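You operate a simulated robot arm through the tools that you are given. There is no shell and no other tool.

The job below is to be done with a simulated robot arm. You get a single attempt, and the scene is never put back.

JOB
Call up order 95 on the number keys, set 3 prints and start it.
Fine: type the number, then enter; the up arrow adds prints.

The check looks at the end state, three seconds after you hand in, the way a careful person would. Anything else that was tipped, shoved, dropped, spilled or broken makes it a failure.

ROBOT AND FRAMES
A 6-joint arm with a fingered hand, fixed in place. Base frame: the origin is on the floor under the middle of its stand, x ahead of it, y to its left, z up; the work surface is at about z = 0.74. Units: m, rad, N and s.
With the tool pointing down near the work surface it reaches from about 0.3 to 0.7 m from the base axis. Its first joint turns from -2.897 to 2.897 rad. Payload 4 kg.
Tool frame: the origin (TCP) lies between the finger pads and is the grasp point; the fingertips stand 0.022 m ahead of it; z points along the fingers, y is the line along which they close. The gripper opens to 0.112 m; its body begins 0.06 m behind the TCP. The gripper is a hand of 4 fingers: y runs from the thumb to the fingers, the wrist lies at [0, 0, -0.218] in the tool frame, and closing takes about 1.5 s.
Orientation is told as [roll, pitch, yaw] about the base's x, y, z axes, in that order, counted from this pose: with the fingers straight down and closing along the base's y, the tool's x points along the base's -x, its y along +y and its z along -z.

CONTROLS
- The arm moves only by the tool servo_tool. Its argument "commands" is a list of rows, each a list of 6 numbers: the shift along the tool's x, y, z in m, then the turn, a rotation vector about the tool's x, y, z in rad. In form: [[dx, dy, dz, rx, ry, rz], ...]. A call has 1 to 20 rows; each row is the pose to reach, as a shift and turn from the pose commanded when the call began, along the tool's axes at that moment. "claw" is the finger opening in m, from 0 to 0.112, set as the call begins (left out, the last holds). A row lasts 0.2 s, in which the tool goes at most 0.05 m and 0.15 rad; a call with a longer step from one row to the next is refused whole, and so is a gripper value outside its range. Where a pose cannot be reached the arm comes as near as it can. A force on the tool above 40 N (or 10 N above the force at the start of the call, whichever is more), or a blocked arm, ends the call early, and 0.2 s more pass. The fingers move at their own pace (about 0.045 m/s each) and stop on an object; they squeeze with about 32 N. The grip force told is the motor's: it shows also when the fingers shut on nothing. Time passes only in rows, and 0.2 s behind the last, so rows that repeat a pose let the fingers close. The reply holds the time, the measured pose of the TCP, the force on the tool along the base axes, the opening and the grip force, in the units named above and with some noise, with the torque about the TCP (base axes, N m) and any sound that the robot's microphone picked up.
- Cameras (640 x 400 px; columns grow to the right, rows downward): "scene" is fixed at [0.4004, -0.4999, 1.5257]; the picture's right is [1.00, -0.00, 0.00], its down [-0.00, -0.57, -0.82] and it looks along [0.00, 0.82, -0.57] (base axes); focal length 310 px, centre (320, 200). "wrist" rides on the gripper at [0.069, 0.004, -0.083] in the tool frame; the picture's right is [-0.06, 1.00, 0.00], its down [-0.77, -0.05, -0.64] and it looks along [-0.64, -0.04, 0.77] (tool axes); focal length 243 px, centre (320, 200). There is no depth. A picture from a camera that has moved, and an enlarged one, comes with that camera's place and axes in the base frame and with its lens.
- capture(camera): a new picture of that camera. It takes no simulated time.
- move_fingers(finger1, finger2, finger3, thumb_bend): sets how far each is bent, from 0 (flat) to 1 (curled in); at 0.3 the hand is open as for a grip, at 0.7 the pads meet at the TCP. One left out holds its place. A second passes; each finger stops where it meets its share of the squeeze, and holds until it gets a number again. A gripper value or a shape takes the hand back. It gives what a move gives, with no picture; readings hold the bend of each and the force on the fingers (four entries, about 0 where the hand has none), thumb and palm.
- grasp_type(shape): the hand has 4 fingers and takes this shape, open, in about a second: jaw (thumb against the fingers, like two jaws); tri (thumb and two fingers); tip (a fingertip pinch); poke (one finger out to press); point (the index stretched); flat (the hand flat); cup (the hand cupped); fist (a fist). The gripper value then closes the fingers along that shape, each until it touches; the sizes above hold for jaw. It gives what a move gives, with no picture.
- enlarge(camera, box): a new picture of the part [left, top, right, bottom] of that camera's present view, enlarged. It takes no simulated time.
- finish_job(): hands the job in; it is judged then, once.

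Places have to be worked out from the pictures, the camera data and where the tool is seen. Open the gripper and draw the arm clear of the work before you hand the job in, unless the task says otherwise.

The tools are called after ">>>" as name(argument=value, ...) on one line, values as JSON. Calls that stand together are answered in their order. servo_tool: Moves the arm, as the interface text tells. Its arguments: {"type":"object","properties":{"commands":{"type":"array"},"claw":{"type":"number"}},"required":["commands"]} The other tools are called the same way: grasp_type (shape) gives the hand a shape; move_fingers (finger1, finger2, finger3, thumb_bend) moves the fingers one by one; capture (camera) takes a picture; enlarge (camera, box) takes an enlarged picture of a part of a camera's view; finish_job () hands the job in.

At the start:

```text
time: 0.0
eef_pos: [0.3434, 0.2925, 1.0497]
tool_rot: [0.001, 0.001, 0.002]
contact_force: [0.3, 0.8, -0.4]
torque: [-0.01, -0.01, 0.0]
width: 0.1119
gripper_force: 0.2
shape: jaw
bend: [0.3, 0.3, 0.3, 0.3]
finger forces: [0.0, 0.0, 0.1, 0.0, 0.0, 0.1]
```

scene: 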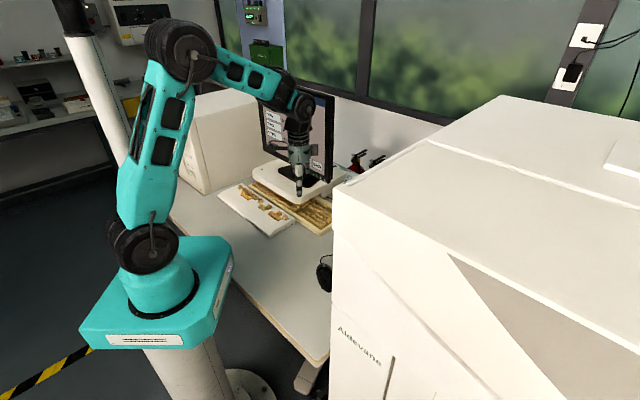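
wrist: 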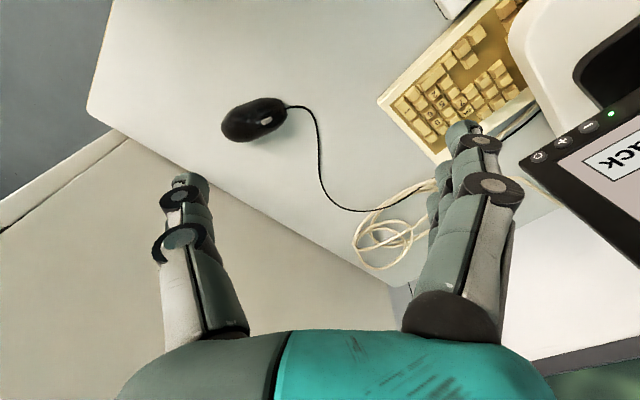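

I start by taking a closer look at the scene: there is a monitor, a keyboard with several keycaps missing and a large machine nearby.

>>> enlarge(camera="scene", box=[200, 80, 360, 240])

>>> capture(camera="wrist")

>>> enlarge(camera="wrist", box=[370, 0, 640, 200])

```text
2.50 times, centred on (280, 160) of scene
camera zoom: at [0.4004, -0.4999, 1.5257], right [1.0, 0.0, 0.0], down [0.0, -0.57, -0.82], along [0.0, 0.82, -0.57], focal length 775 px, centre (420, 300)
```

zoom: 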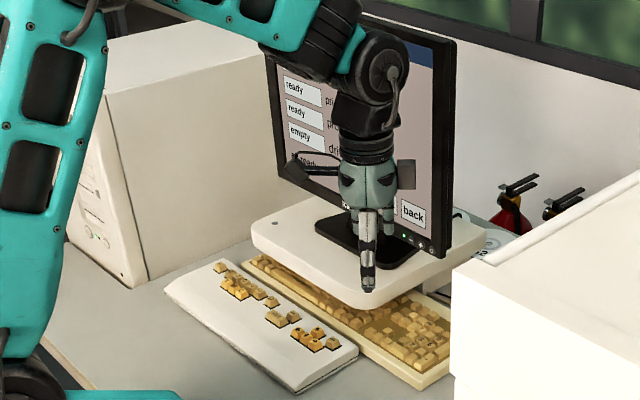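

```text
taken
camera wrist: at [0.2739, 0.2969, 1.1321], right [0.06, 1.0, 0.0], down [0.77, -0.05, 0.64], along [0.64, -0.04, -0.77], focal length 243 px, centre (320, 200)
```

wrist: 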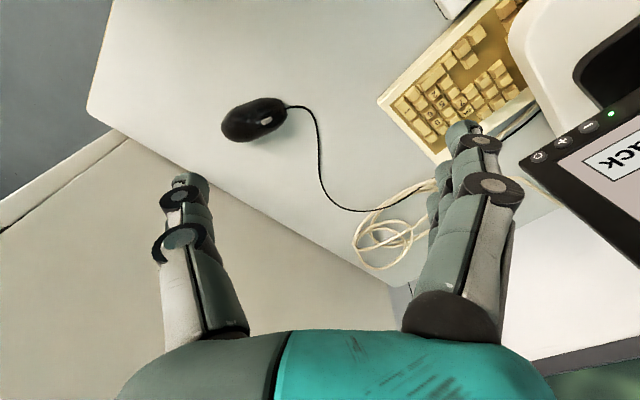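

```text
2.00 times, centred on (505, 100) of wrist
camera zoom: at [0.2739, 0.2969, 1.1321], right [0.06, 1.0, 0.0], down [0.77, -0.05, 0.64], along [0.64, -0.04, -0.77], focal length 485 px, centre (-50, 400)
```

zoom: 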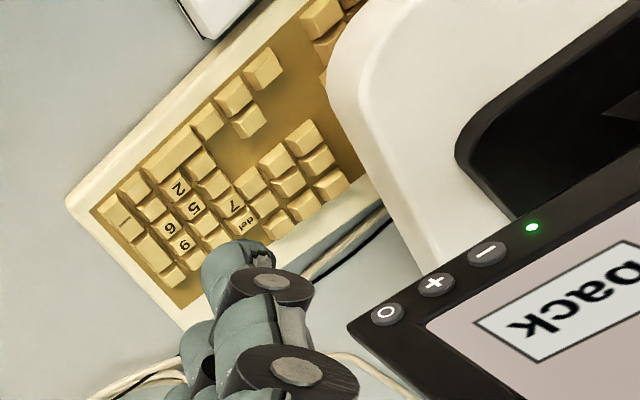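

The numpad end of the keyboard looks to be near (0.40, 0.46), and the keyboard runs diagonally at about -42°. I'll turn the tool so the wrist camera faces the keyboard squarely, and draw it back a little to read the keys and the screen.

>>> servo_tool(commands=[[0.016, 0, 0, 0, 0, -0.14], [0.032, 0, 0, 0, 0, -0.28], [0.048, 0, 0, 0, 0, -0.42], [0.064, 0, 0, 0, 0, -0.56], [0.08, 0, 0, 0, 0, -0.7], [0.095, 0, 0, 0, 0, -0.84], [0.095, 0, 0, 0, 0, -0.84]])

>>> capture(camera="wrist")

>>> capture(camera="scene")

```text
time: 1.6
eef_pos: [0.2477, 0.2912, 1.0485]
tool_rot: [0.0, 0.0, 0.841]
contact_force: [0.1, 0.7, -0.3]
torque: [-0.01, -0.02, 0.01]
width: 0.1119
gripper_force: 0.0
shape: jaw
bend: [0.3, 0.3, 0.3, 0.3]
finger forces: [0.0, 0.1, 0.1, 0.1, 0.0, 0.1]
```

```text
taken
camera wrist: at [0.1978, 0.2436, 1.1315], right [-0.7, 0.71, 0.0], down [0.55, 0.54, 0.64], along [0.46, 0.45, -0.77], focal length 243 px, centre (320, 200)
```

wrist: 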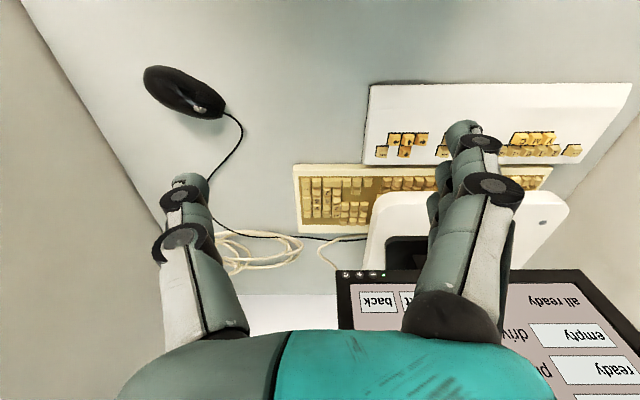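

```text
taken
```

scene: 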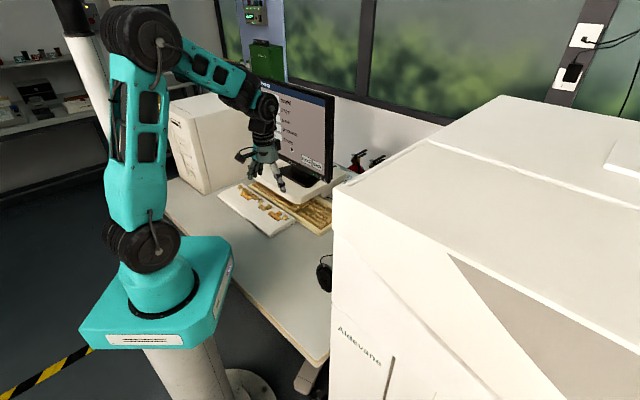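

The picture is upside down in the wrist view; I enlarge the keyboard, the white board with the loose keycaps, and the screen to read them.

>>> enlarge(camera="wrist", box=[285, 155, 445, 255])

>>> enlarge(camera="wrist", box=[360, 75, 640, 225])

>>> enlarge(camera="scene", box=[240, 70, 360, 190])

>>> enlarge(camera="scene", box=[210, 160, 350, 250])

```text
4.00 times, centred on (365, 205) of wrist
camera zoom: at [0.1978, 0.2436, 1.1315], right [-0.7, 0.71, 0.0], down [0.55, 0.54, 0.64], along [0.46, 0.45, -0.77], focal length 970 px, centre (140, 180)
```

zoom: 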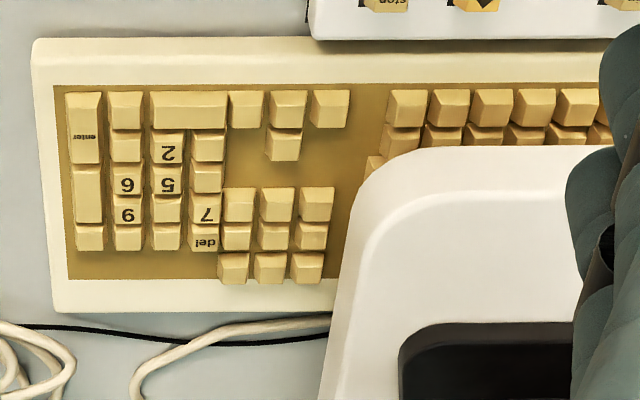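

```text
2.29 times, centred on (500, 150) of wrist
camera zoom: at [0.1978, 0.2436, 1.1315], right [-0.7, 0.71, 0.0], down [0.55, 0.54, 0.64], along [0.46, 0.45, -0.77], focal length 555 px, centre (-91, 314)
```

zoom: 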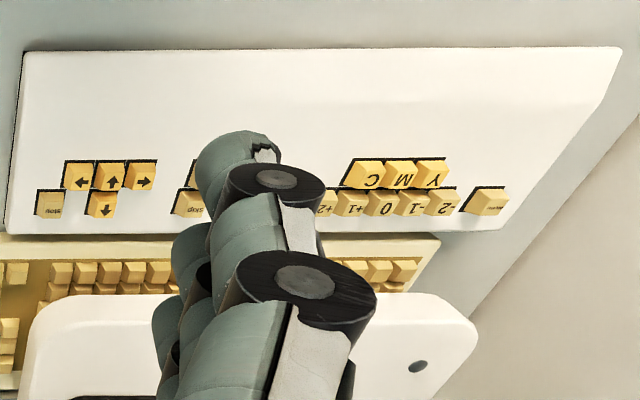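

```text
3.33 times, centred on (300, 130) of scene
camera zoom: at [0.4004, -0.4999, 1.5257], right [1.0, 0.0, 0.0], down [0.0, -0.57, -0.82], along [0.0, 0.82, -0.57], focal length 1033 px, centre (387, 433)
```

zoom: 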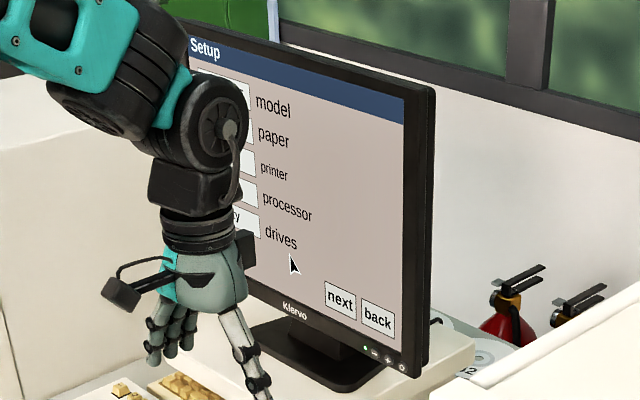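

```text
4.44 times, centred on (280, 205) of scene
camera zoom: at [0.4004, -0.4999, 1.5257], right [1.0, 0.0, 0.0], down [0.0, -0.57, -0.82], along [0.0, 0.82, -0.57], focal length 1378 px, centre (498, 178)
```

zoom: 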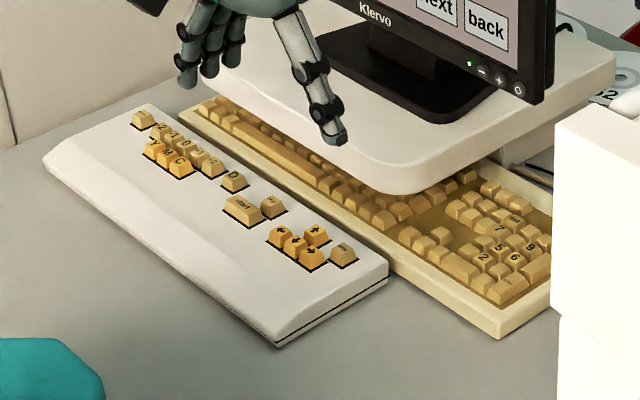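

The scene is a photo-printing desk: the yellow keyboard has the digits (9 and 5 labelled) and enter on the numpad, and a white keyboard has the arrows and probably start/stop keys. I'll move the camera sideways over the white keyboard to read its keys, which should also uncover the screen for the scene camera.

>>> servo_tool(commands=[[0.012, 0.04, 0, 0, 0, 0], [0.024, 0.08, 0, 0, 0, 0], [0.036, 0.12, 0, 0, 0, 0], [0.048, 0.16, 0, 0, 0, 0], [0.06, 0.2, 0, 0, 0, 0], [0.07, 0.24, 0, 0, 0, 0], [0.07, 0.24, 0, 0, 0, 0]])

>>> capture(camera="wrist")

>>> capture(camera="scene")

>>> enlarge(camera="scene", box=[240, 70, 360, 190])

```text
time: 3.2
eef_pos: [0.0234, 0.4004, 1.0508]
tool_rot: [-0.001, 0.0, 0.839]
contact_force: [0.1, 0.4, -0.1]
torque: [-0.01, 0.01, 0.02]
width: 0.1119
gripper_force: 0.1
shape: jaw
bend: [0.3, 0.3, 0.3, 0.3]
finger forces: [0.1, 0.1, 0.1, 0.1, 0.1, 0.0]
```

```text
taken
camera wrist: at [-0.0272, 0.3522, 1.1329], right [-0.7, 0.71, 0.0], down [0.55, 0.54, 0.64], along [0.46, 0.45, -0.77], focal length 243 px, centre (320, 200)
```

wrist: 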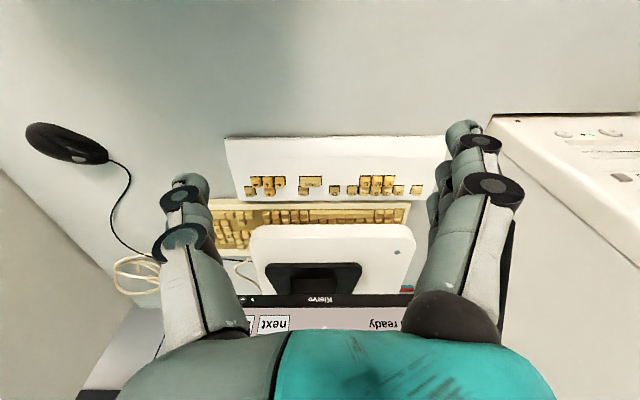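

```text
taken
```

scene: 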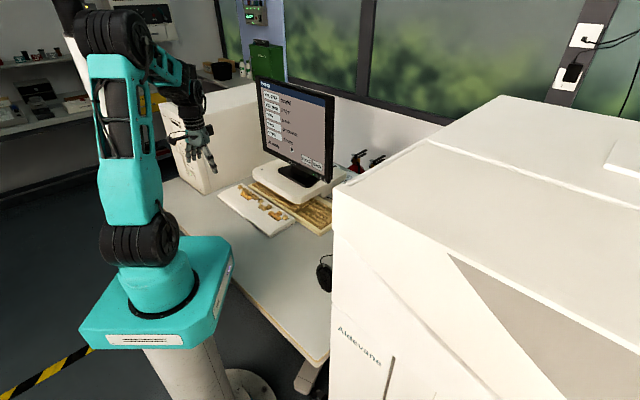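

```text
3.33 times, centred on (300, 130) of scene
camera zoom: at [0.4004, -0.4999, 1.5257], right [1.0, 0.0, 0.0], down [0.0, -0.57, -0.82], along [0.0, 0.82, -0.57], focal length 1033 px, centre (387, 433)
```

zoom: 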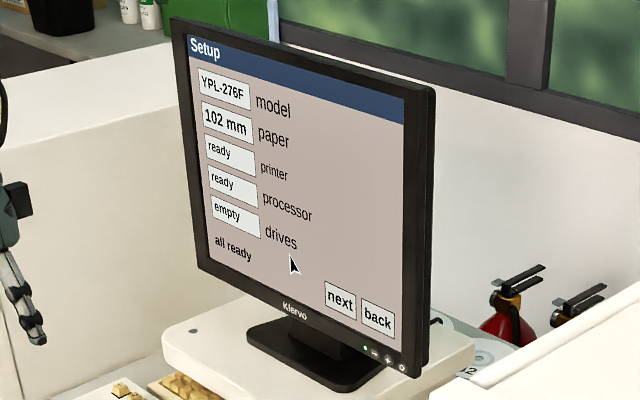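

The screen is on a "Setup" page with "next"/"back" buttons and a mouse pointer; everything shows ready. I now enlarge the white keyboard to read the labels.

>>> enlarge(camera="wrist", box=[220, 130, 340, 205])

>>> enlarge(camera="wrist", box=[320, 130, 440, 205])

>>> enlarge(camera="scene", box=[210, 170, 300, 240])

>>> enlarge(camera="scene", box=[240, 160, 350, 240])

```text
5.33 times, centred on (280, 168) of wrist
camera zoom: at [-0.0272, 0.3522, 1.1329], right [-0.7, 0.71, 0.0], down [0.55, 0.54, 0.64], along [0.46, 0.45, -0.77], focal length 1294 px, centre (533, 373)
```

zoom: 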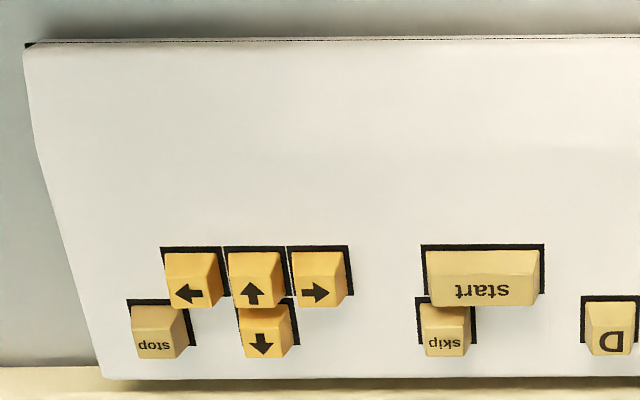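

```text
5.33 times, centred on (380, 168) of wrist
camera zoom: at [-0.0272, 0.3522, 1.1329], right [-0.7, 0.71, 0.0], down [0.55, 0.54, 0.64], along [0.46, 0.45, -0.77], focal length 1294 px, centre (0, 373)
```

zoom: 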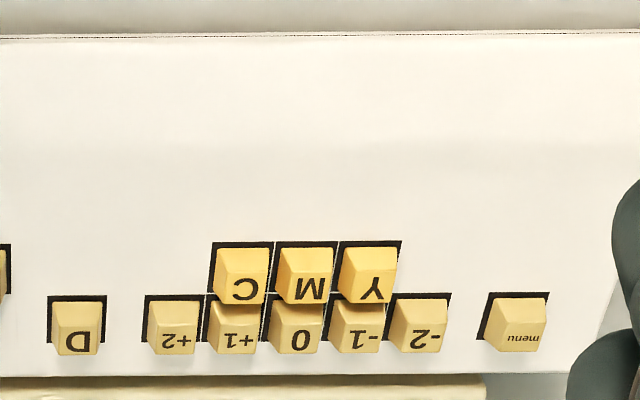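

```text
5.71 times, centred on (255, 205) of scene
camera zoom: at [0.4004, -0.4999, 1.5257], right [1.0, 0.0, 0.0], down [0.0, -0.57, -0.82], along [0.0, 0.82, -0.57], focal length 1771 px, centre (691, 171)
```

zoom: 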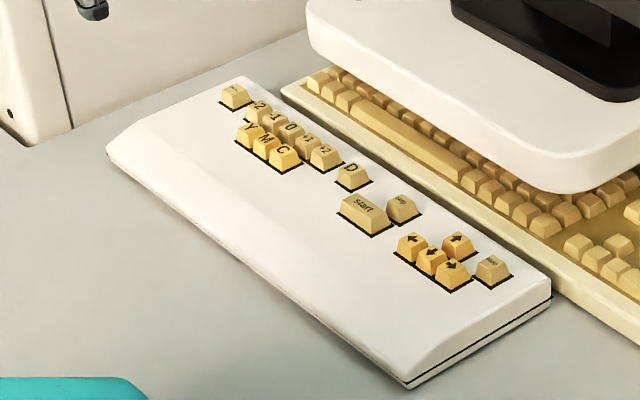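

```text
5.00 times, centred on (295, 200) of scene
camera zoom: at [0.4004, -0.4999, 1.5257], right [1.0, 0.0, 0.0], down [0.0, -0.57, -0.82], along [0.0, 0.82, -0.57], focal length 1550 px, centre (445, 200)
```

zoom: 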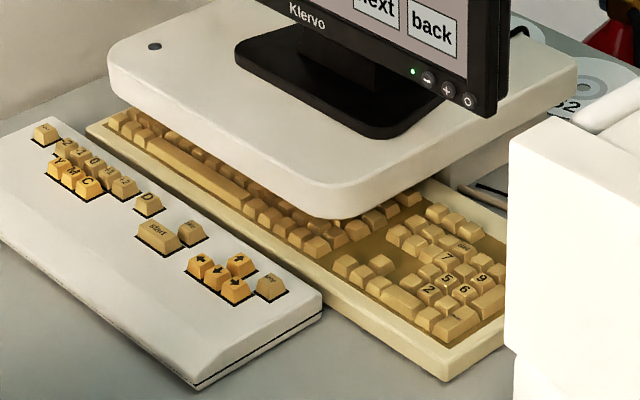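

The white keyboard has start, stop, skip and an inverted-T arrow cluster; its up arrow is the key farthest from the user, next to stop. I'll put the hand into the poke shape here in free space and see where the pressing finger ends up.

>>> grasp_type(shape="poke")

>>> capture(camera="wrist")

>>> enlarge(camera="scene", box=[140, 60, 260, 200])

```text
time: 4.1
eef_pos: [0.0229, 0.3992, 1.05]
tool_rot: [0.001, 0.0, 0.839]
contact_force: [0.4, 0.2, -0.5]
torque: [-0.03, -0.01, -0.02]
width: 0.0
gripper_force: 0.0
shape: poke
bend: [1.0, 1.0, 1.0, 0.47]
finger forces: [0.1, 0.1, 0.0, 0.0, 0.0, 0.0]
```

```text
taken
camera wrist: at [-0.0267, 0.3519, 1.1328], right [-0.7, 0.71, 0.0], down [0.55, 0.54, 0.64], along [0.46, 0.45, -0.77], focal length 243 px, centre (320, 200)
```

wrist: 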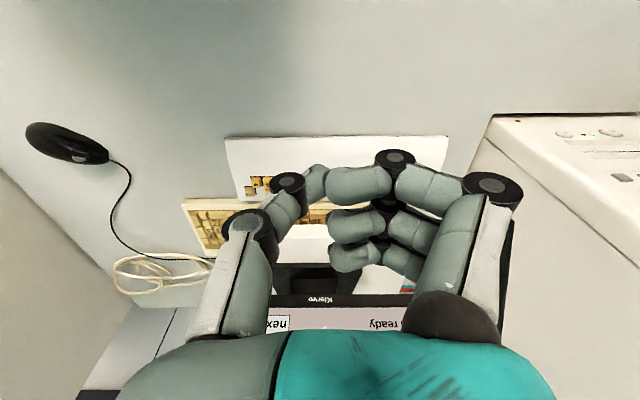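

```text
2.86 times, centred on (200, 130) of scene
camera zoom: at [0.4004, -0.4999, 1.5257], right [1.0, 0.0, 0.0], down [0.0, -0.57, -0.82], along [0.0, 0.82, -0.57], focal length 886 px, centre (663, 400)
```

zoom: 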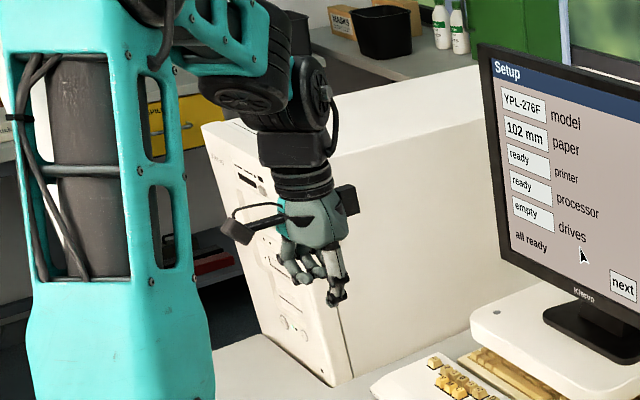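

In the poke shape all three fingers curl and the thumb sticks out a little bent; I compare it with the "point" shape.

>>> grasp_type(shape="point")

>>> capture(camera="wrist")

>>> enlarge(camera="scene", box=[140, 60, 260, 200])

```text
time: 5.0
eef_pos: [0.0245, 0.4, 1.0511]
tool_rot: [0.0, 0.001, 0.84]
contact_force: [0.0, 0.5, 1.2]
torque: [-0.01, -0.02, 0.04]
width: 0.1057
gripper_force: 0.1
shape: point
bend: [0.31, 1.0, 1.0, 0.55]
finger forces: [0.0, 0.1, 0.0, 0.0, 0.0, 0.1]
```

```text
taken
camera wrist: at [-0.0267, 0.3519, 1.1328], right [-0.7, 0.71, 0.0], down [0.55, 0.54, 0.64], along [0.46, 0.45, -0.77], focal length 243 px, centre (320, 200)
```

wrist: 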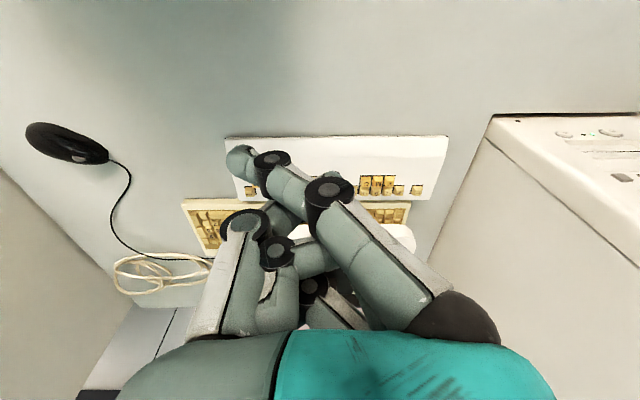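

```text
2.86 times, centred on (200, 130) of scene
camera zoom: at [0.4004, -0.4999, 1.5257], right [1.0, 0.0, 0.0], down [0.0, -0.57, -0.82], along [0.0, 0.82, -0.57], focal length 886 px, centre (663, 400)
```

zoom: 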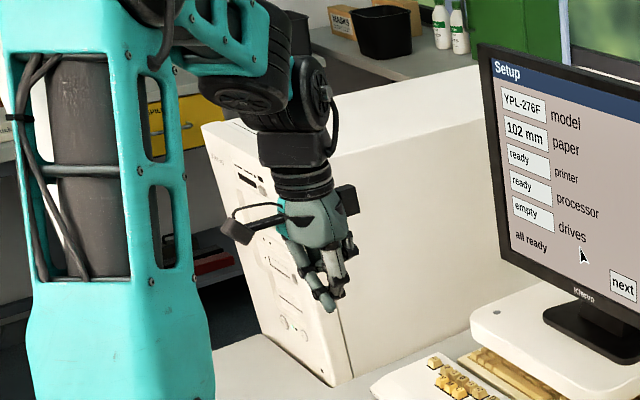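

In the point shape the nearest finger (finger 1) is stretched while the others are curled, but it seems to lean across. I let a moment pass to see if the shape settles.

>>> servo_tool(commands=[[0, 0, 0, 0, 0, 0], [0, 0, 0, 0, 0, 0], [0, 0, 0, 0, 0, 0], [0, 0, 0, 0, 0, 0]])

>>> capture(camera="wrist")

```text
time: 6.0
eef_pos: [0.0233, 0.4007, 1.05]
tool_rot: [-0.001, 0.0, 0.84]
contact_force: [-0.1, -0.1, 0.3]
torque: [0.01, -0.02, 0.03]
width: 0.1056
gripper_force: 0.1
shape: point
bend: [0.31, 1.0, 1.0, 0.55]
finger forces: [0.0, 0.1, 0.0, 0.0, 0.1, 0.1]
```

```text
taken
camera wrist: at [-0.0267, 0.3519, 1.1328], right [-0.7, 0.71, 0.0], down [0.55, 0.54, 0.64], along [0.46, 0.45, -0.77], focal length 243 px, centre (320, 200)
```

wrist: 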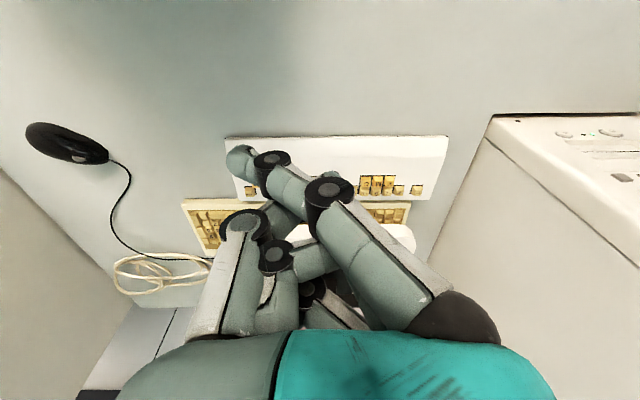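

The finger stays slanted across the palm in "point". I'll set the fingers individually instead: finger 1 at the straight-down bend, the rest curled in.

>>> move_fingers(finger1=0.3, finger2=1.0, finger3=1.0, thumb_bend=0.6)

>>> capture(camera="wrist")

>>> enlarge(camera="scene", box=[160, 90, 240, 190])

```text
time: 7.0
eef_pos: [0.0241, 0.4004, 1.0508]
tool_rot: [-0.001, 0.001, 0.84]
contact_force: [0.6, -0.1, -0.8]
torque: [0.0, -0.02, -0.01]
width: 0.071
gripper_force: 0.1
shape: fingers
bend: [0.3, 1.0, 1.0, 0.6]
finger forces: [0.0, 0.0, 0.1, 0.0, 0.0, 0.1]
```

```text
taken
camera wrist: at [-0.0267, 0.3519, 1.1328], right [-0.7, 0.71, 0.0], down [0.55, 0.54, 0.64], along [0.46, 0.45, -0.77], focal length 243 px, centre (320, 200)
```

wrist: 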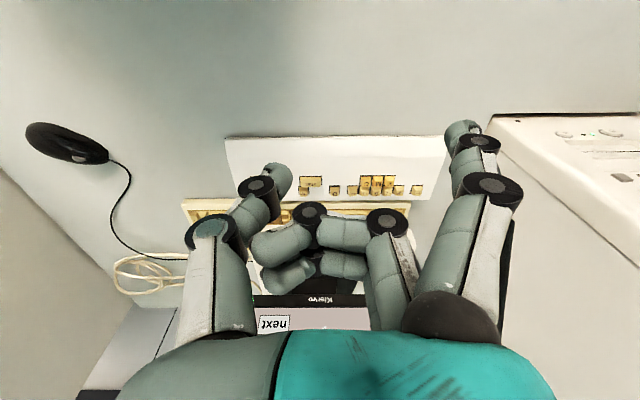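

```text
4.00 times, centred on (200, 140) of scene
camera zoom: at [0.4004, -0.4999, 1.5257], right [1.0, 0.0, 0.0], down [0.0, -0.57, -0.82], along [0.0, 0.82, -0.57], focal length 1240 px, centre (800, 440)
```

zoom: 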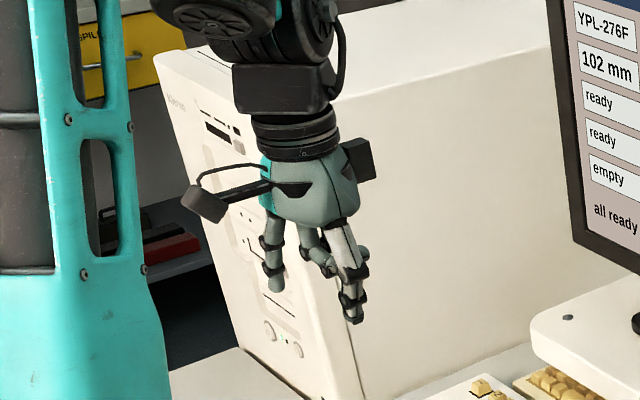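

Finger 1 now points straight down at the +y side of the hand, well placed to keep the hand off the monitor. The thumb still hangs about as low as that fingertip, so I curl it in further.

>>> move_fingers(finger1=0.3, thumb_bend=1.0)

>>> capture(camera="wrist")

>>> enlarge(camera="scene", box=[160, 90, 240, 190])

```text
time: 8.0
eef_pos: [0.0223, 0.4003, 1.0501]
tool_rot: [0.0, 0.0, 0.838]
contact_force: [-0.1, -0.3, 0.0]
torque: [0.03, -0.01, 0.01]
width: 0.0443
gripper_force: 0.0
shape: fingers
bend: [0.3, 1.0, 1.0, 0.86]
finger forces: [0.0, 0.0, 0.1, 0.0, 0.1, 0.0]
```

```text
taken
camera wrist: at [-0.0267, 0.3519, 1.1328], right [-0.7, 0.71, 0.0], down [0.55, 0.54, 0.64], along [0.46, 0.45, -0.77], focal length 243 px, centre (320, 200)
```

wrist: 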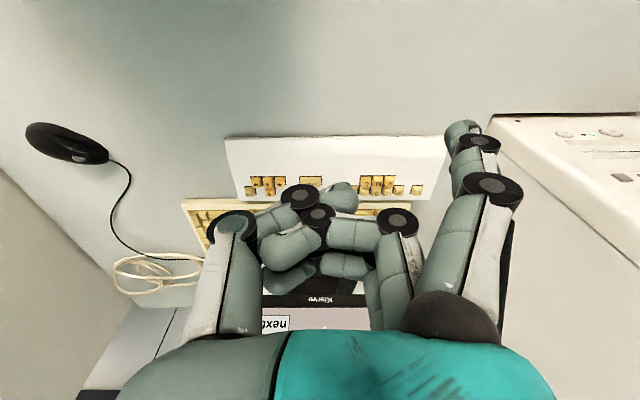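

```text
4.00 times, centred on (200, 140) of scene
camera zoom: at [0.4004, -0.4999, 1.5257], right [1.0, 0.0, 0.0], down [0.0, -0.57, -0.82], along [0.0, 0.82, -0.57], focal length 1240 px, centre (800, 440)
```

zoom: 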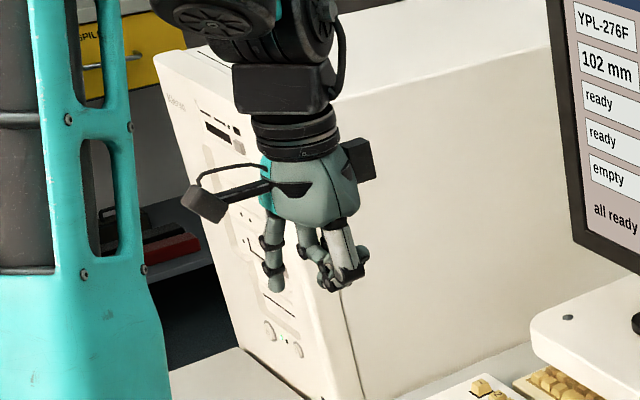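

The thumb is tucked now, so finger 1 is the lowest point. I'll slide the hand to the right in front of the monitor and tilt it about 0.45 rad, so the finger points forward-down and the palm stays away from the screen.

>>> servo_tool(commands=[[-0.013, -0.04, 0, 0, -0.056, 0], [-0.026, -0.08, 0, 0, -0.112, 0], [-0.04, -0.12, 0, 0, -0.169, 0], [-0.053, -0.16, 0, 0, -0.225, 0], [-0.066, -0.2, 0, 0, -0.281, 0], [-0.079, -0.24, 0, 0, -0.337, 0], [-0.093, -0.28, 0, 0, -0.394, 0], [-0.106, -0.32, 0, 0, -0.45, 0], [-0.106, -0.32, 0, 0, -0.45, 0]])

>>> capture(camera="wrist")

>>> capture(camera="scene")

```text
time: 10.0
eef_pos: [0.334, 0.264, 1.0501]
tool_rot: [0.001, -0.45, 0.842]
contact_force: [-0.1, -0.2, 0.6]
torque: [-0.01, -0.02, -0.01]
width: 0.044
gripper_force: 0.1
shape: fingers
bend: [0.3, 1.0, 1.0, 0.86]
finger forces: [0.1, 0.1, 0.0, 0.1, 0.1, 0.0]
```

```text
taken
camera wrist: at [0.2638, 0.1937, 1.0939], right [-0.71, 0.71, 0.03], down [0.31, 0.27, 0.91], along [0.64, 0.65, -0.41], focal length 243 px, centre (320, 200)
```

wrist: 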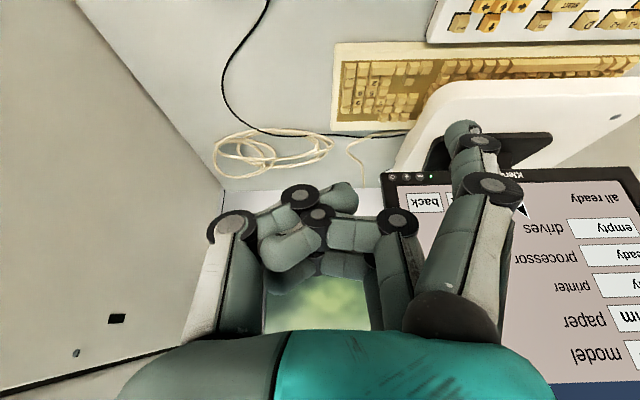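

```text
taken
```

scene: 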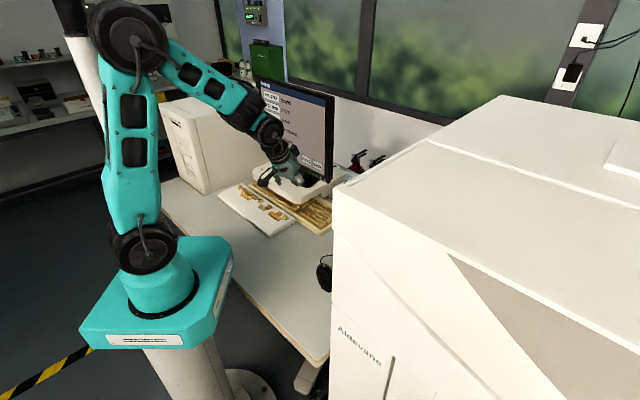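

The tilt worked as expected. I enlarge the numpad from this new angle to refine the key positions, and check the fingertip in the scene view.

>>> enlarge(camera="wrist", box=[325, 40, 445, 140])

>>> enlarge(camera="scene", box=[240, 110, 350, 240])

```text
4.00 times, centred on (385, 90) of wrist
camera zoom: at [0.2638, 0.1937, 1.0939], right [-0.71, 0.71, 0.03], down [0.31, 0.27, 0.91], along [0.64, 0.65, -0.41], focal length 970 px, centre (60, 640)
```

zoom: 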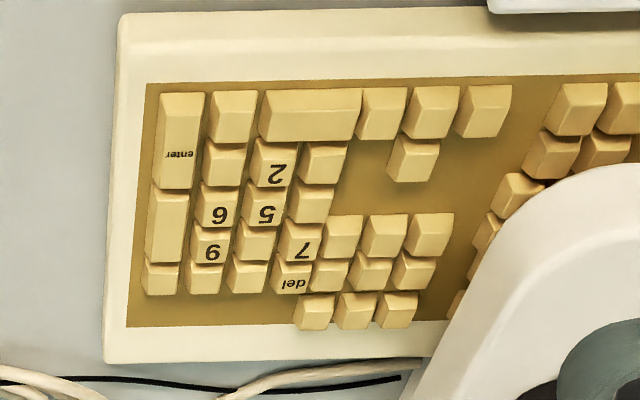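

```text
3.08 times, centred on (295, 175) of scene
camera zoom: at [0.4004, -0.4999, 1.5257], right [1.0, 0.0, 0.0], down [0.0, -0.57, -0.82], along [0.0, 0.82, -0.57], focal length 954 px, centre (397, 277)
```

zoom: 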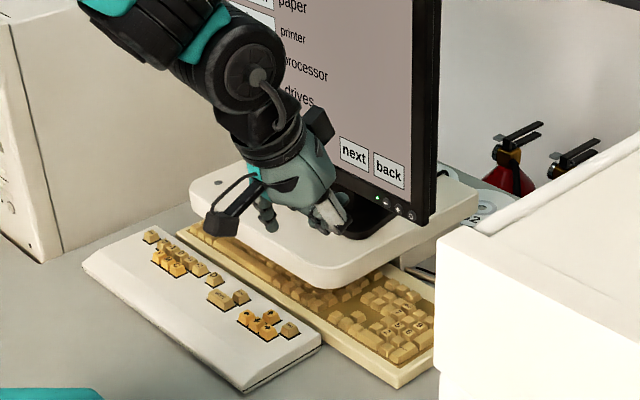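

From both views the 9 key is at about (0.427, 0.460, 0.775), and the monitor's lower right corner is near (0.428, 0.52, 0.90), left of and behind it. I'll move the fingertip to hover roughly 6 cm above the 9.

>>> servo_tool(commands=[[-0.015, 0.0, 0.033, 0, 0, 0], [-0.03, 0.0, 0.065, 0, 0, 0], [-0.045, 0.0, 0.098, 0, 0, 0], [-0.06, 0.0, 0.131, 0, 0, 0], [-0.075, 0.0, 0.164, 0, 0, 0], [-0.09, 0.001, 0.197, 0, 0, 0], [-0.105, 0.001, 0.23, 0, 0, 0], [-0.119, 0.001, 0.262, 0, 0, 0], [-0.119, 0.001, 0.262, 0, 0, 0]])

>>> capture(camera="wrist")

>>> enlarge(camera="scene", box=[270, 130, 350, 230])

```text
time: 12.0
eef_pos: [0.4805, 0.4312, 0.8641]
tool_rot: [0.001, -0.451, 0.839]
contact_force: [-0.3, 0.3, 0.7]
torque: [0.03, 0.0, 0.02]
width: 0.0445
gripper_force: 0.1
shape: fingers
bend: [0.3, 1.0, 1.0, 0.86]
finger forces: [0.0, 0.0, 0.0, 0.0, 0.1, 0.1]
```

```text
taken
camera wrist: at [0.4105, 0.3601, 0.9077], right [-0.7, 0.71, 0.03], down [0.31, 0.27, 0.91], along [0.64, 0.65, -0.41], focal length 243 px, centre (320, 200)
```

wrist: 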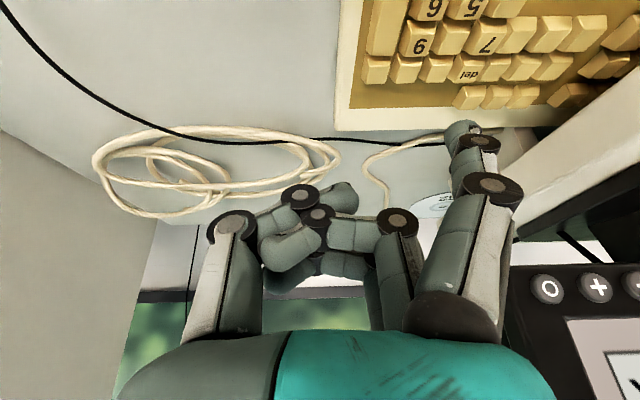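

```text
4.00 times, centred on (310, 180) of scene
camera zoom: at [0.4004, -0.4999, 1.5257], right [1.0, 0.0, 0.0], down [0.0, -0.57, -0.82], along [0.0, 0.82, -0.57], focal length 1240 px, centre (360, 280)
```

zoom: 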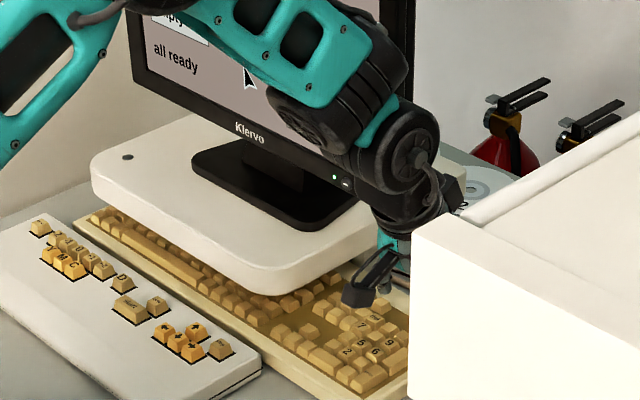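

The fingertip sits close to the line through the 9 key; parallax still makes its depth uncertain by about a centimetre. I go straight down 4 cm (force-watched by the interface) and look again.

>>> servo_tool(commands=[[0.003, -0.001, 0.012, 0, 0, 0], [0.008, -0.002, 0.025, 0, 0, 0], [0.015, -0.002, 0.037, 0, 0, 0], [0.015, -0.002, 0.037, 0, 0, 0]])

>>> capture(camera="wrist")

>>> enlarge(camera="wrist", box=[360, 40, 560, 190])

>>> enlarge(camera="scene", box=[280, 160, 350, 230])

```text
time: 13.0
eef_pos: [0.4837, 0.4307, 0.8248]
tool_rot: [-0.001, -0.451, 0.839]
contact_force: [-0.2, -0.2, 0.5]
torque: [0.02, 0.0, 0.01]
width: 0.0445
gripper_force: 0.1
shape: fingers
bend: [0.3, 1.0, 1.0, 0.86]
finger forces: [0.1, 0.1, 0.0, 0.0, 0.0, 0.0]
```

```text
taken
camera wrist: at [0.4133, 0.3616, 0.8689], right [-0.7, 0.71, 0.03], down [0.31, 0.27, 0.91], along [0.64, 0.65, -0.41], focal length 243 px, centre (320, 200)
```

wrist: 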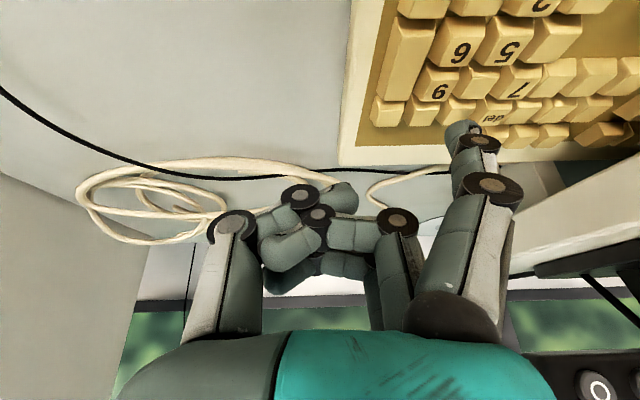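

```text
2.67 times, centred on (460, 115) of wrist
camera zoom: at [0.4133, 0.3616, 0.8689], right [-0.7, 0.71, 0.03], down [0.31, 0.27, 0.91], along [0.64, 0.65, -0.41], focal length 647 px, centre (-53, 427)
```

zoom: 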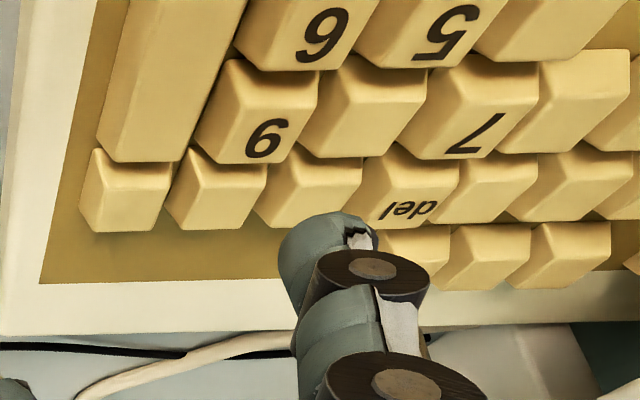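

```text
5.71 times, centred on (315, 195) of scene
camera zoom: at [0.4004, -0.4999, 1.5257], right [1.0, 0.0, 0.0], down [0.0, -0.57, -0.82], along [0.0, 0.82, -0.57], focal length 1771 px, centre (349, 229)
```

zoom: 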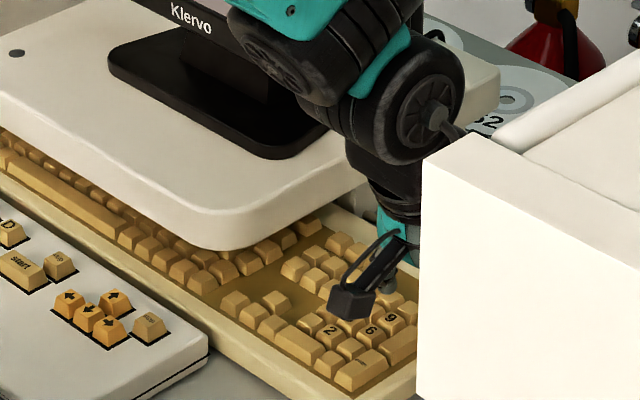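

The fingertip is around 2–3 cm above the keytops and its aim is about half a centimetre on the near side of the 9's centre. I lower by 1.5 cm more with a slight forward shift, then check again.

>>> servo_tool(commands=[[0.0015, 0, 0.0076, 0, 0, 0], [0.0029, 0, 0.0152, 0, 0, 0], [0.0029, 0, 0.0152, 0, 0, 0]])

>>> enlarge(camera="wrist", box=[360, 40, 560, 190])

>>> enlarge(camera="scene", box=[300, 180, 350, 230])

```text
time: 13.8
eef_pos: [0.4855, 0.4346, 0.809]
tool_rot: [0.0, -0.45, 0.841]
contact_force: [-0.4, 0.2, -0.2]
torque: [-0.04, 0.02, -0.02]
width: 0.0443
gripper_force: 0.1
shape: fingers
bend: [0.3, 1.0, 1.0, 0.86]
finger forces: [0.0, 0.0, 0.0, 0.0, 0.0, 0.0]
```

```text
2.67 times, centred on (460, 115) of wrist
camera zoom: at [0.4158, 0.3648, 0.8539], right [-0.7, 0.71, 0.03], down [0.31, 0.27, 0.91], along [0.64, 0.65, -0.41], focal length 647 px, centre (-53, 427)
```

zoom: 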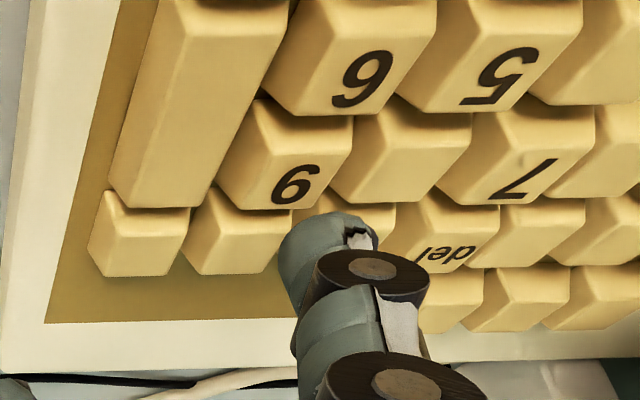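

```text
8.00 times, centred on (325, 205) of scene
camera zoom: at [0.4004, -0.4999, 1.5257], right [1.0, 0.0, 0.0], down [0.0, -0.57, -0.82], along [0.0, 0.82, -0.57], focal length 2480 px, centre (280, 160)
```

zoom: 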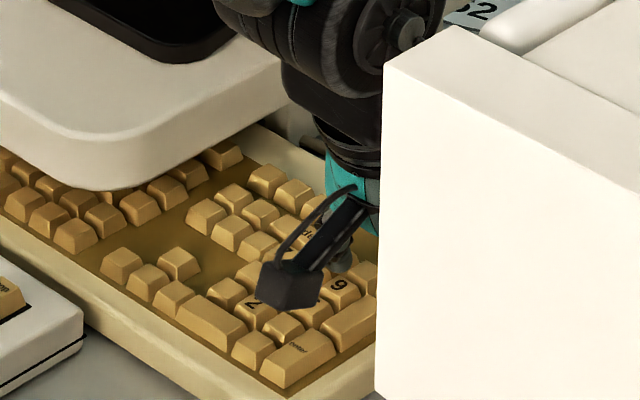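

The remaining drop is about 1.3 cm and the 9 should slide right under the fingertip; I shift 3 mm to the right and go down another 8 mm.

>>> servo_tool(commands=[[0.0, -0.003, 0.0, 0, 0, 0], [0.0017, -0.003, 0.0036, 0, 0, 0], [0.0035, -0.003, 0.0072, 0, 0, 0], [0.0035, -0.003, 0.0072, 0, 0, 0]])

>>> enlarge(camera="wrist", box=[360, 40, 560, 190])

>>> capture(camera="scene")

```text
time: 14.8
eef_pos: [0.4886, 0.4326, 0.8032]
tool_rot: [0.0, -0.451, 0.838]
contact_force: [0.1, 0.5, 0.6]
torque: [0.02, 0.01, -0.04]
width: 0.0443
gripper_force: 0.4
shape: fingers
bend: [0.3, 1.0, 1.0, 0.86]
finger forces: [0.2, 0.1, 0.0, 0.0, 0.0, 0.0]
```

```text
2.67 times, centred on (460, 115) of wrist
camera zoom: at [0.4181, 0.3626, 0.8469], right [-0.7, 0.71, 0.03], down [0.31, 0.27, 0.91], along [0.64, 0.65, -0.41], focal length 647 px, centre (-53, 427)
```

zoom: 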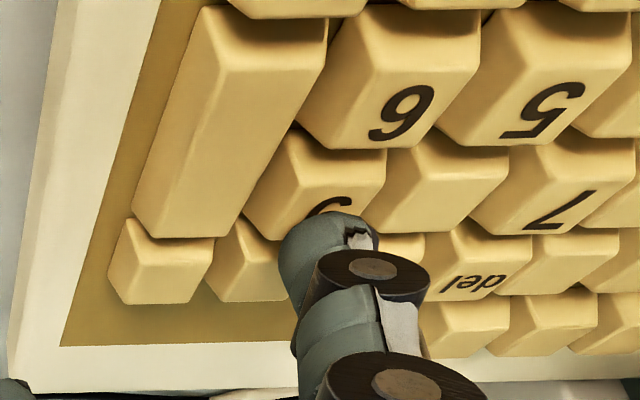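

```text
taken
```

scene: 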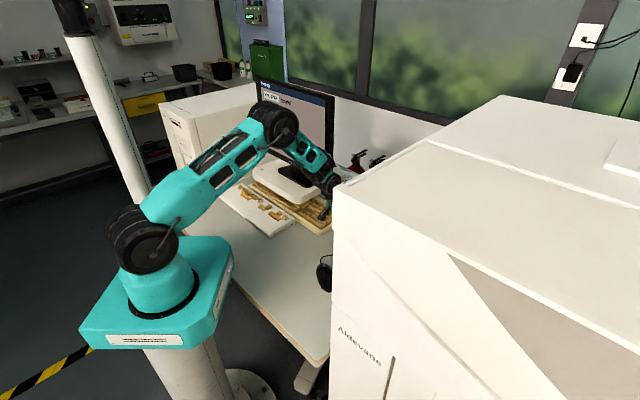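

The fingertip is now right over the far half of the 9 key, with only a few millimetres left. I go down in small steps while watching the finger force.

>>> servo_tool(commands=[[0.0009, -0.001, 0.0018, 0, 0, 0], [0.0009, -0.001, 0.0018, 0, 0, 0]])

>>> enlarge(camera="wrist", box=[360, 40, 560, 190])

```text
time: 15.4
eef_pos: [0.4893, 0.4316, 0.8002]
tool_rot: [-0.001, -0.449, 0.84]
contact_force: [-0.3, 0.1, 1.2]
torque: [0.01, 0.01, 0.0]
width: 0.0452
gripper_force: 0.4
shape: fingers
bend: [0.3, 1.0, 1.0, 0.86]
finger forces: [0.4, 0.1, 0.0, 0.1, 0.0, 0.0]
```

```text
2.67 times, centred on (460, 115) of wrist
camera zoom: at [0.4186, 0.3616, 0.8444], right [-0.7, 0.71, 0.03], down [0.31, 0.27, 0.91], along [0.64, 0.65, -0.41], focal length 647 px, centre (-53, 427)
```

zoom: 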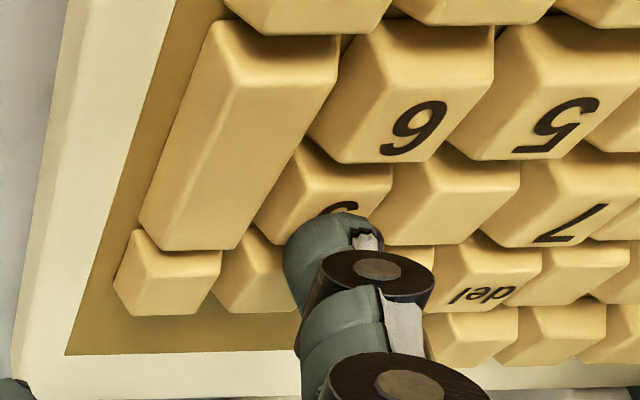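

The finger is in light contact and the 9 key is starting to sink. I press a bit further, watching for a click or force rise.

>>> servo_tool(commands=[[0.0009, 0, 0.0018, 0, 0, 0], [0.0009, 0, 0.0018, 0, 0, 0]])

>>> enlarge(camera="scene", box=[240, 70, 350, 190])

>>> enlarge(camera="wrist", box=[360, 40, 560, 190])

```text
time: 16.0
eef_pos: [0.4887, 0.431, 0.7986]
tool_rot: [0.001, -0.45, 0.838]
contact_force: [0.4, 0.4, -0.3]
torque: [0.03, 0.03, -0.01]
width: 0.0451
gripper_force: 0.5
shape: fingers
bend: [0.29, 1.0, 1.0, 0.86]
finger forces: [0.8, 0.0, 0.0, 0.0, 0.1, 0.1]
heard: click
```

```text
3.33 times, centred on (295, 130) of scene
camera zoom: at [0.4004, -0.4999, 1.5257], right [1.0, 0.0, 0.0], down [0.0, -0.57, -0.82], along [0.0, 0.82, -0.57], focal length 1033 px, centre (403, 433)
```

zoom: 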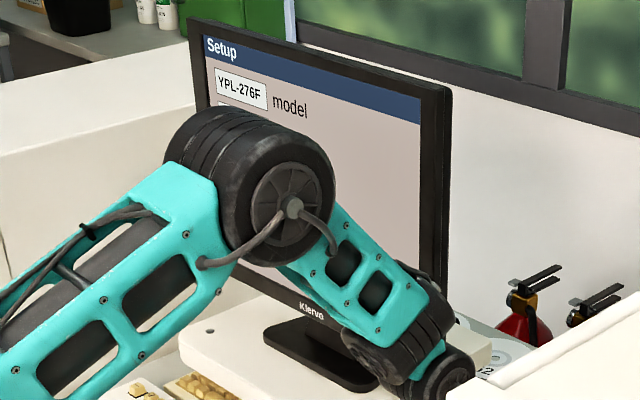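

```text
2.67 times, centred on (460, 115) of wrist
camera zoom: at [0.4186, 0.361, 0.8427], right [-0.7, 0.71, 0.03], down [0.31, 0.27, 0.91], along [0.64, 0.65, -0.41], focal length 647 px, centre (-53, 427)
```

zoom: 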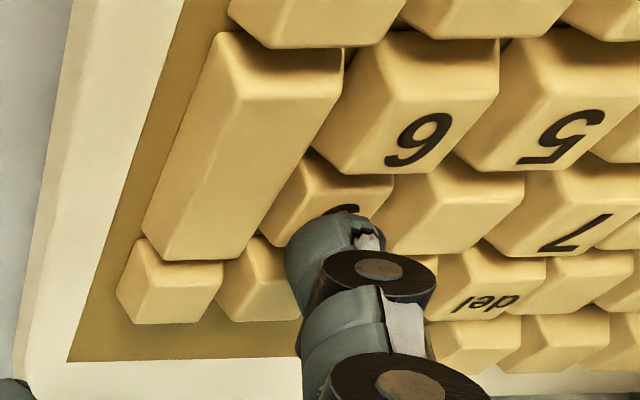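

A click was heard and the 9 key is clearly down. I lift straight up and withdraw to the earlier viewpoint to see how the screen reacted.

>>> servo_tool(commands=[[-0.0109, 0, -0.0225, 0, 0, 0], [-0.0218, 0, -0.045, 0, 0, 0], [-0.005, 0.0006, -0.085, 0, 0, 0], [0.0117, 0.0012, -0.125, 0, 0, 0], [0.0285, 0.0018, -0.165, 0, 0, 0], [0.0453, 0.0024, -0.205, 0, 0, 0], [0.062, 0.003, -0.245, 0, 0, 0], [0.0788, 0.0036, -0.285, 0, 0, 0], [0.0956, 0.0042, -0.3254, 0, 0, 0], [0.0956, 0.0042, -0.3254, 0, 0, 0]])

>>> capture(camera="wrist")

>>> enlarge(camera="scene", box=[240, 70, 350, 190])

```text
time: 18.2
eef_pos: [0.3334, 0.2638, 1.0518]
tool_rot: [0.0, -0.451, 0.84]
contact_force: [0.1, 0.2, -0.3]
torque: [0.01, -0.03, -0.01]
width: 0.0454
gripper_force: 0.0
shape: fingers
bend: [0.3, 1.0, 1.0, 0.86]
finger forces: [0.0, 0.0, 0.1, 0.0, 0.0, 0.0]
```

```text
taken
camera wrist: at [0.2645, 0.193, 1.0951], right [-0.71, 0.71, 0.03], down [0.31, 0.27, 0.91], along [0.64, 0.65, -0.41], focal length 243 px, centre (320, 200)
```

wrist: 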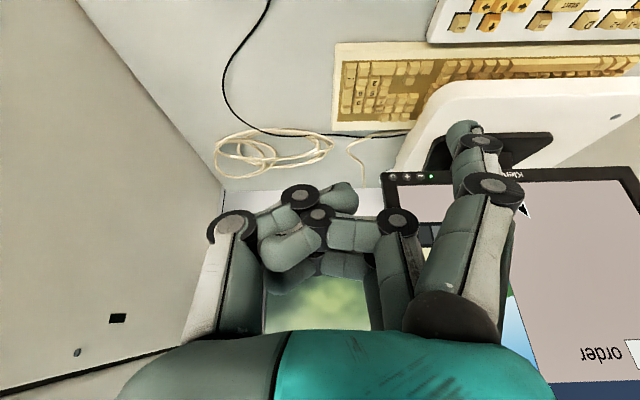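

```text
3.33 times, centred on (295, 130) of scene
camera zoom: at [0.4004, -0.4999, 1.5257], right [1.0, 0.0, 0.0], down [0.0, -0.57, -0.82], along [0.0, 0.82, -0.57], focal length 1033 px, centre (403, 433)
```

zoom: 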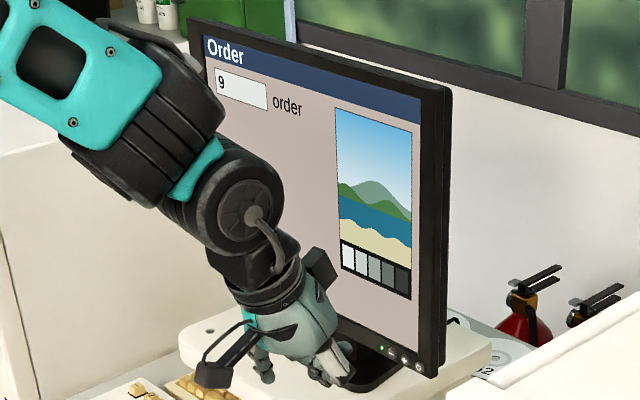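

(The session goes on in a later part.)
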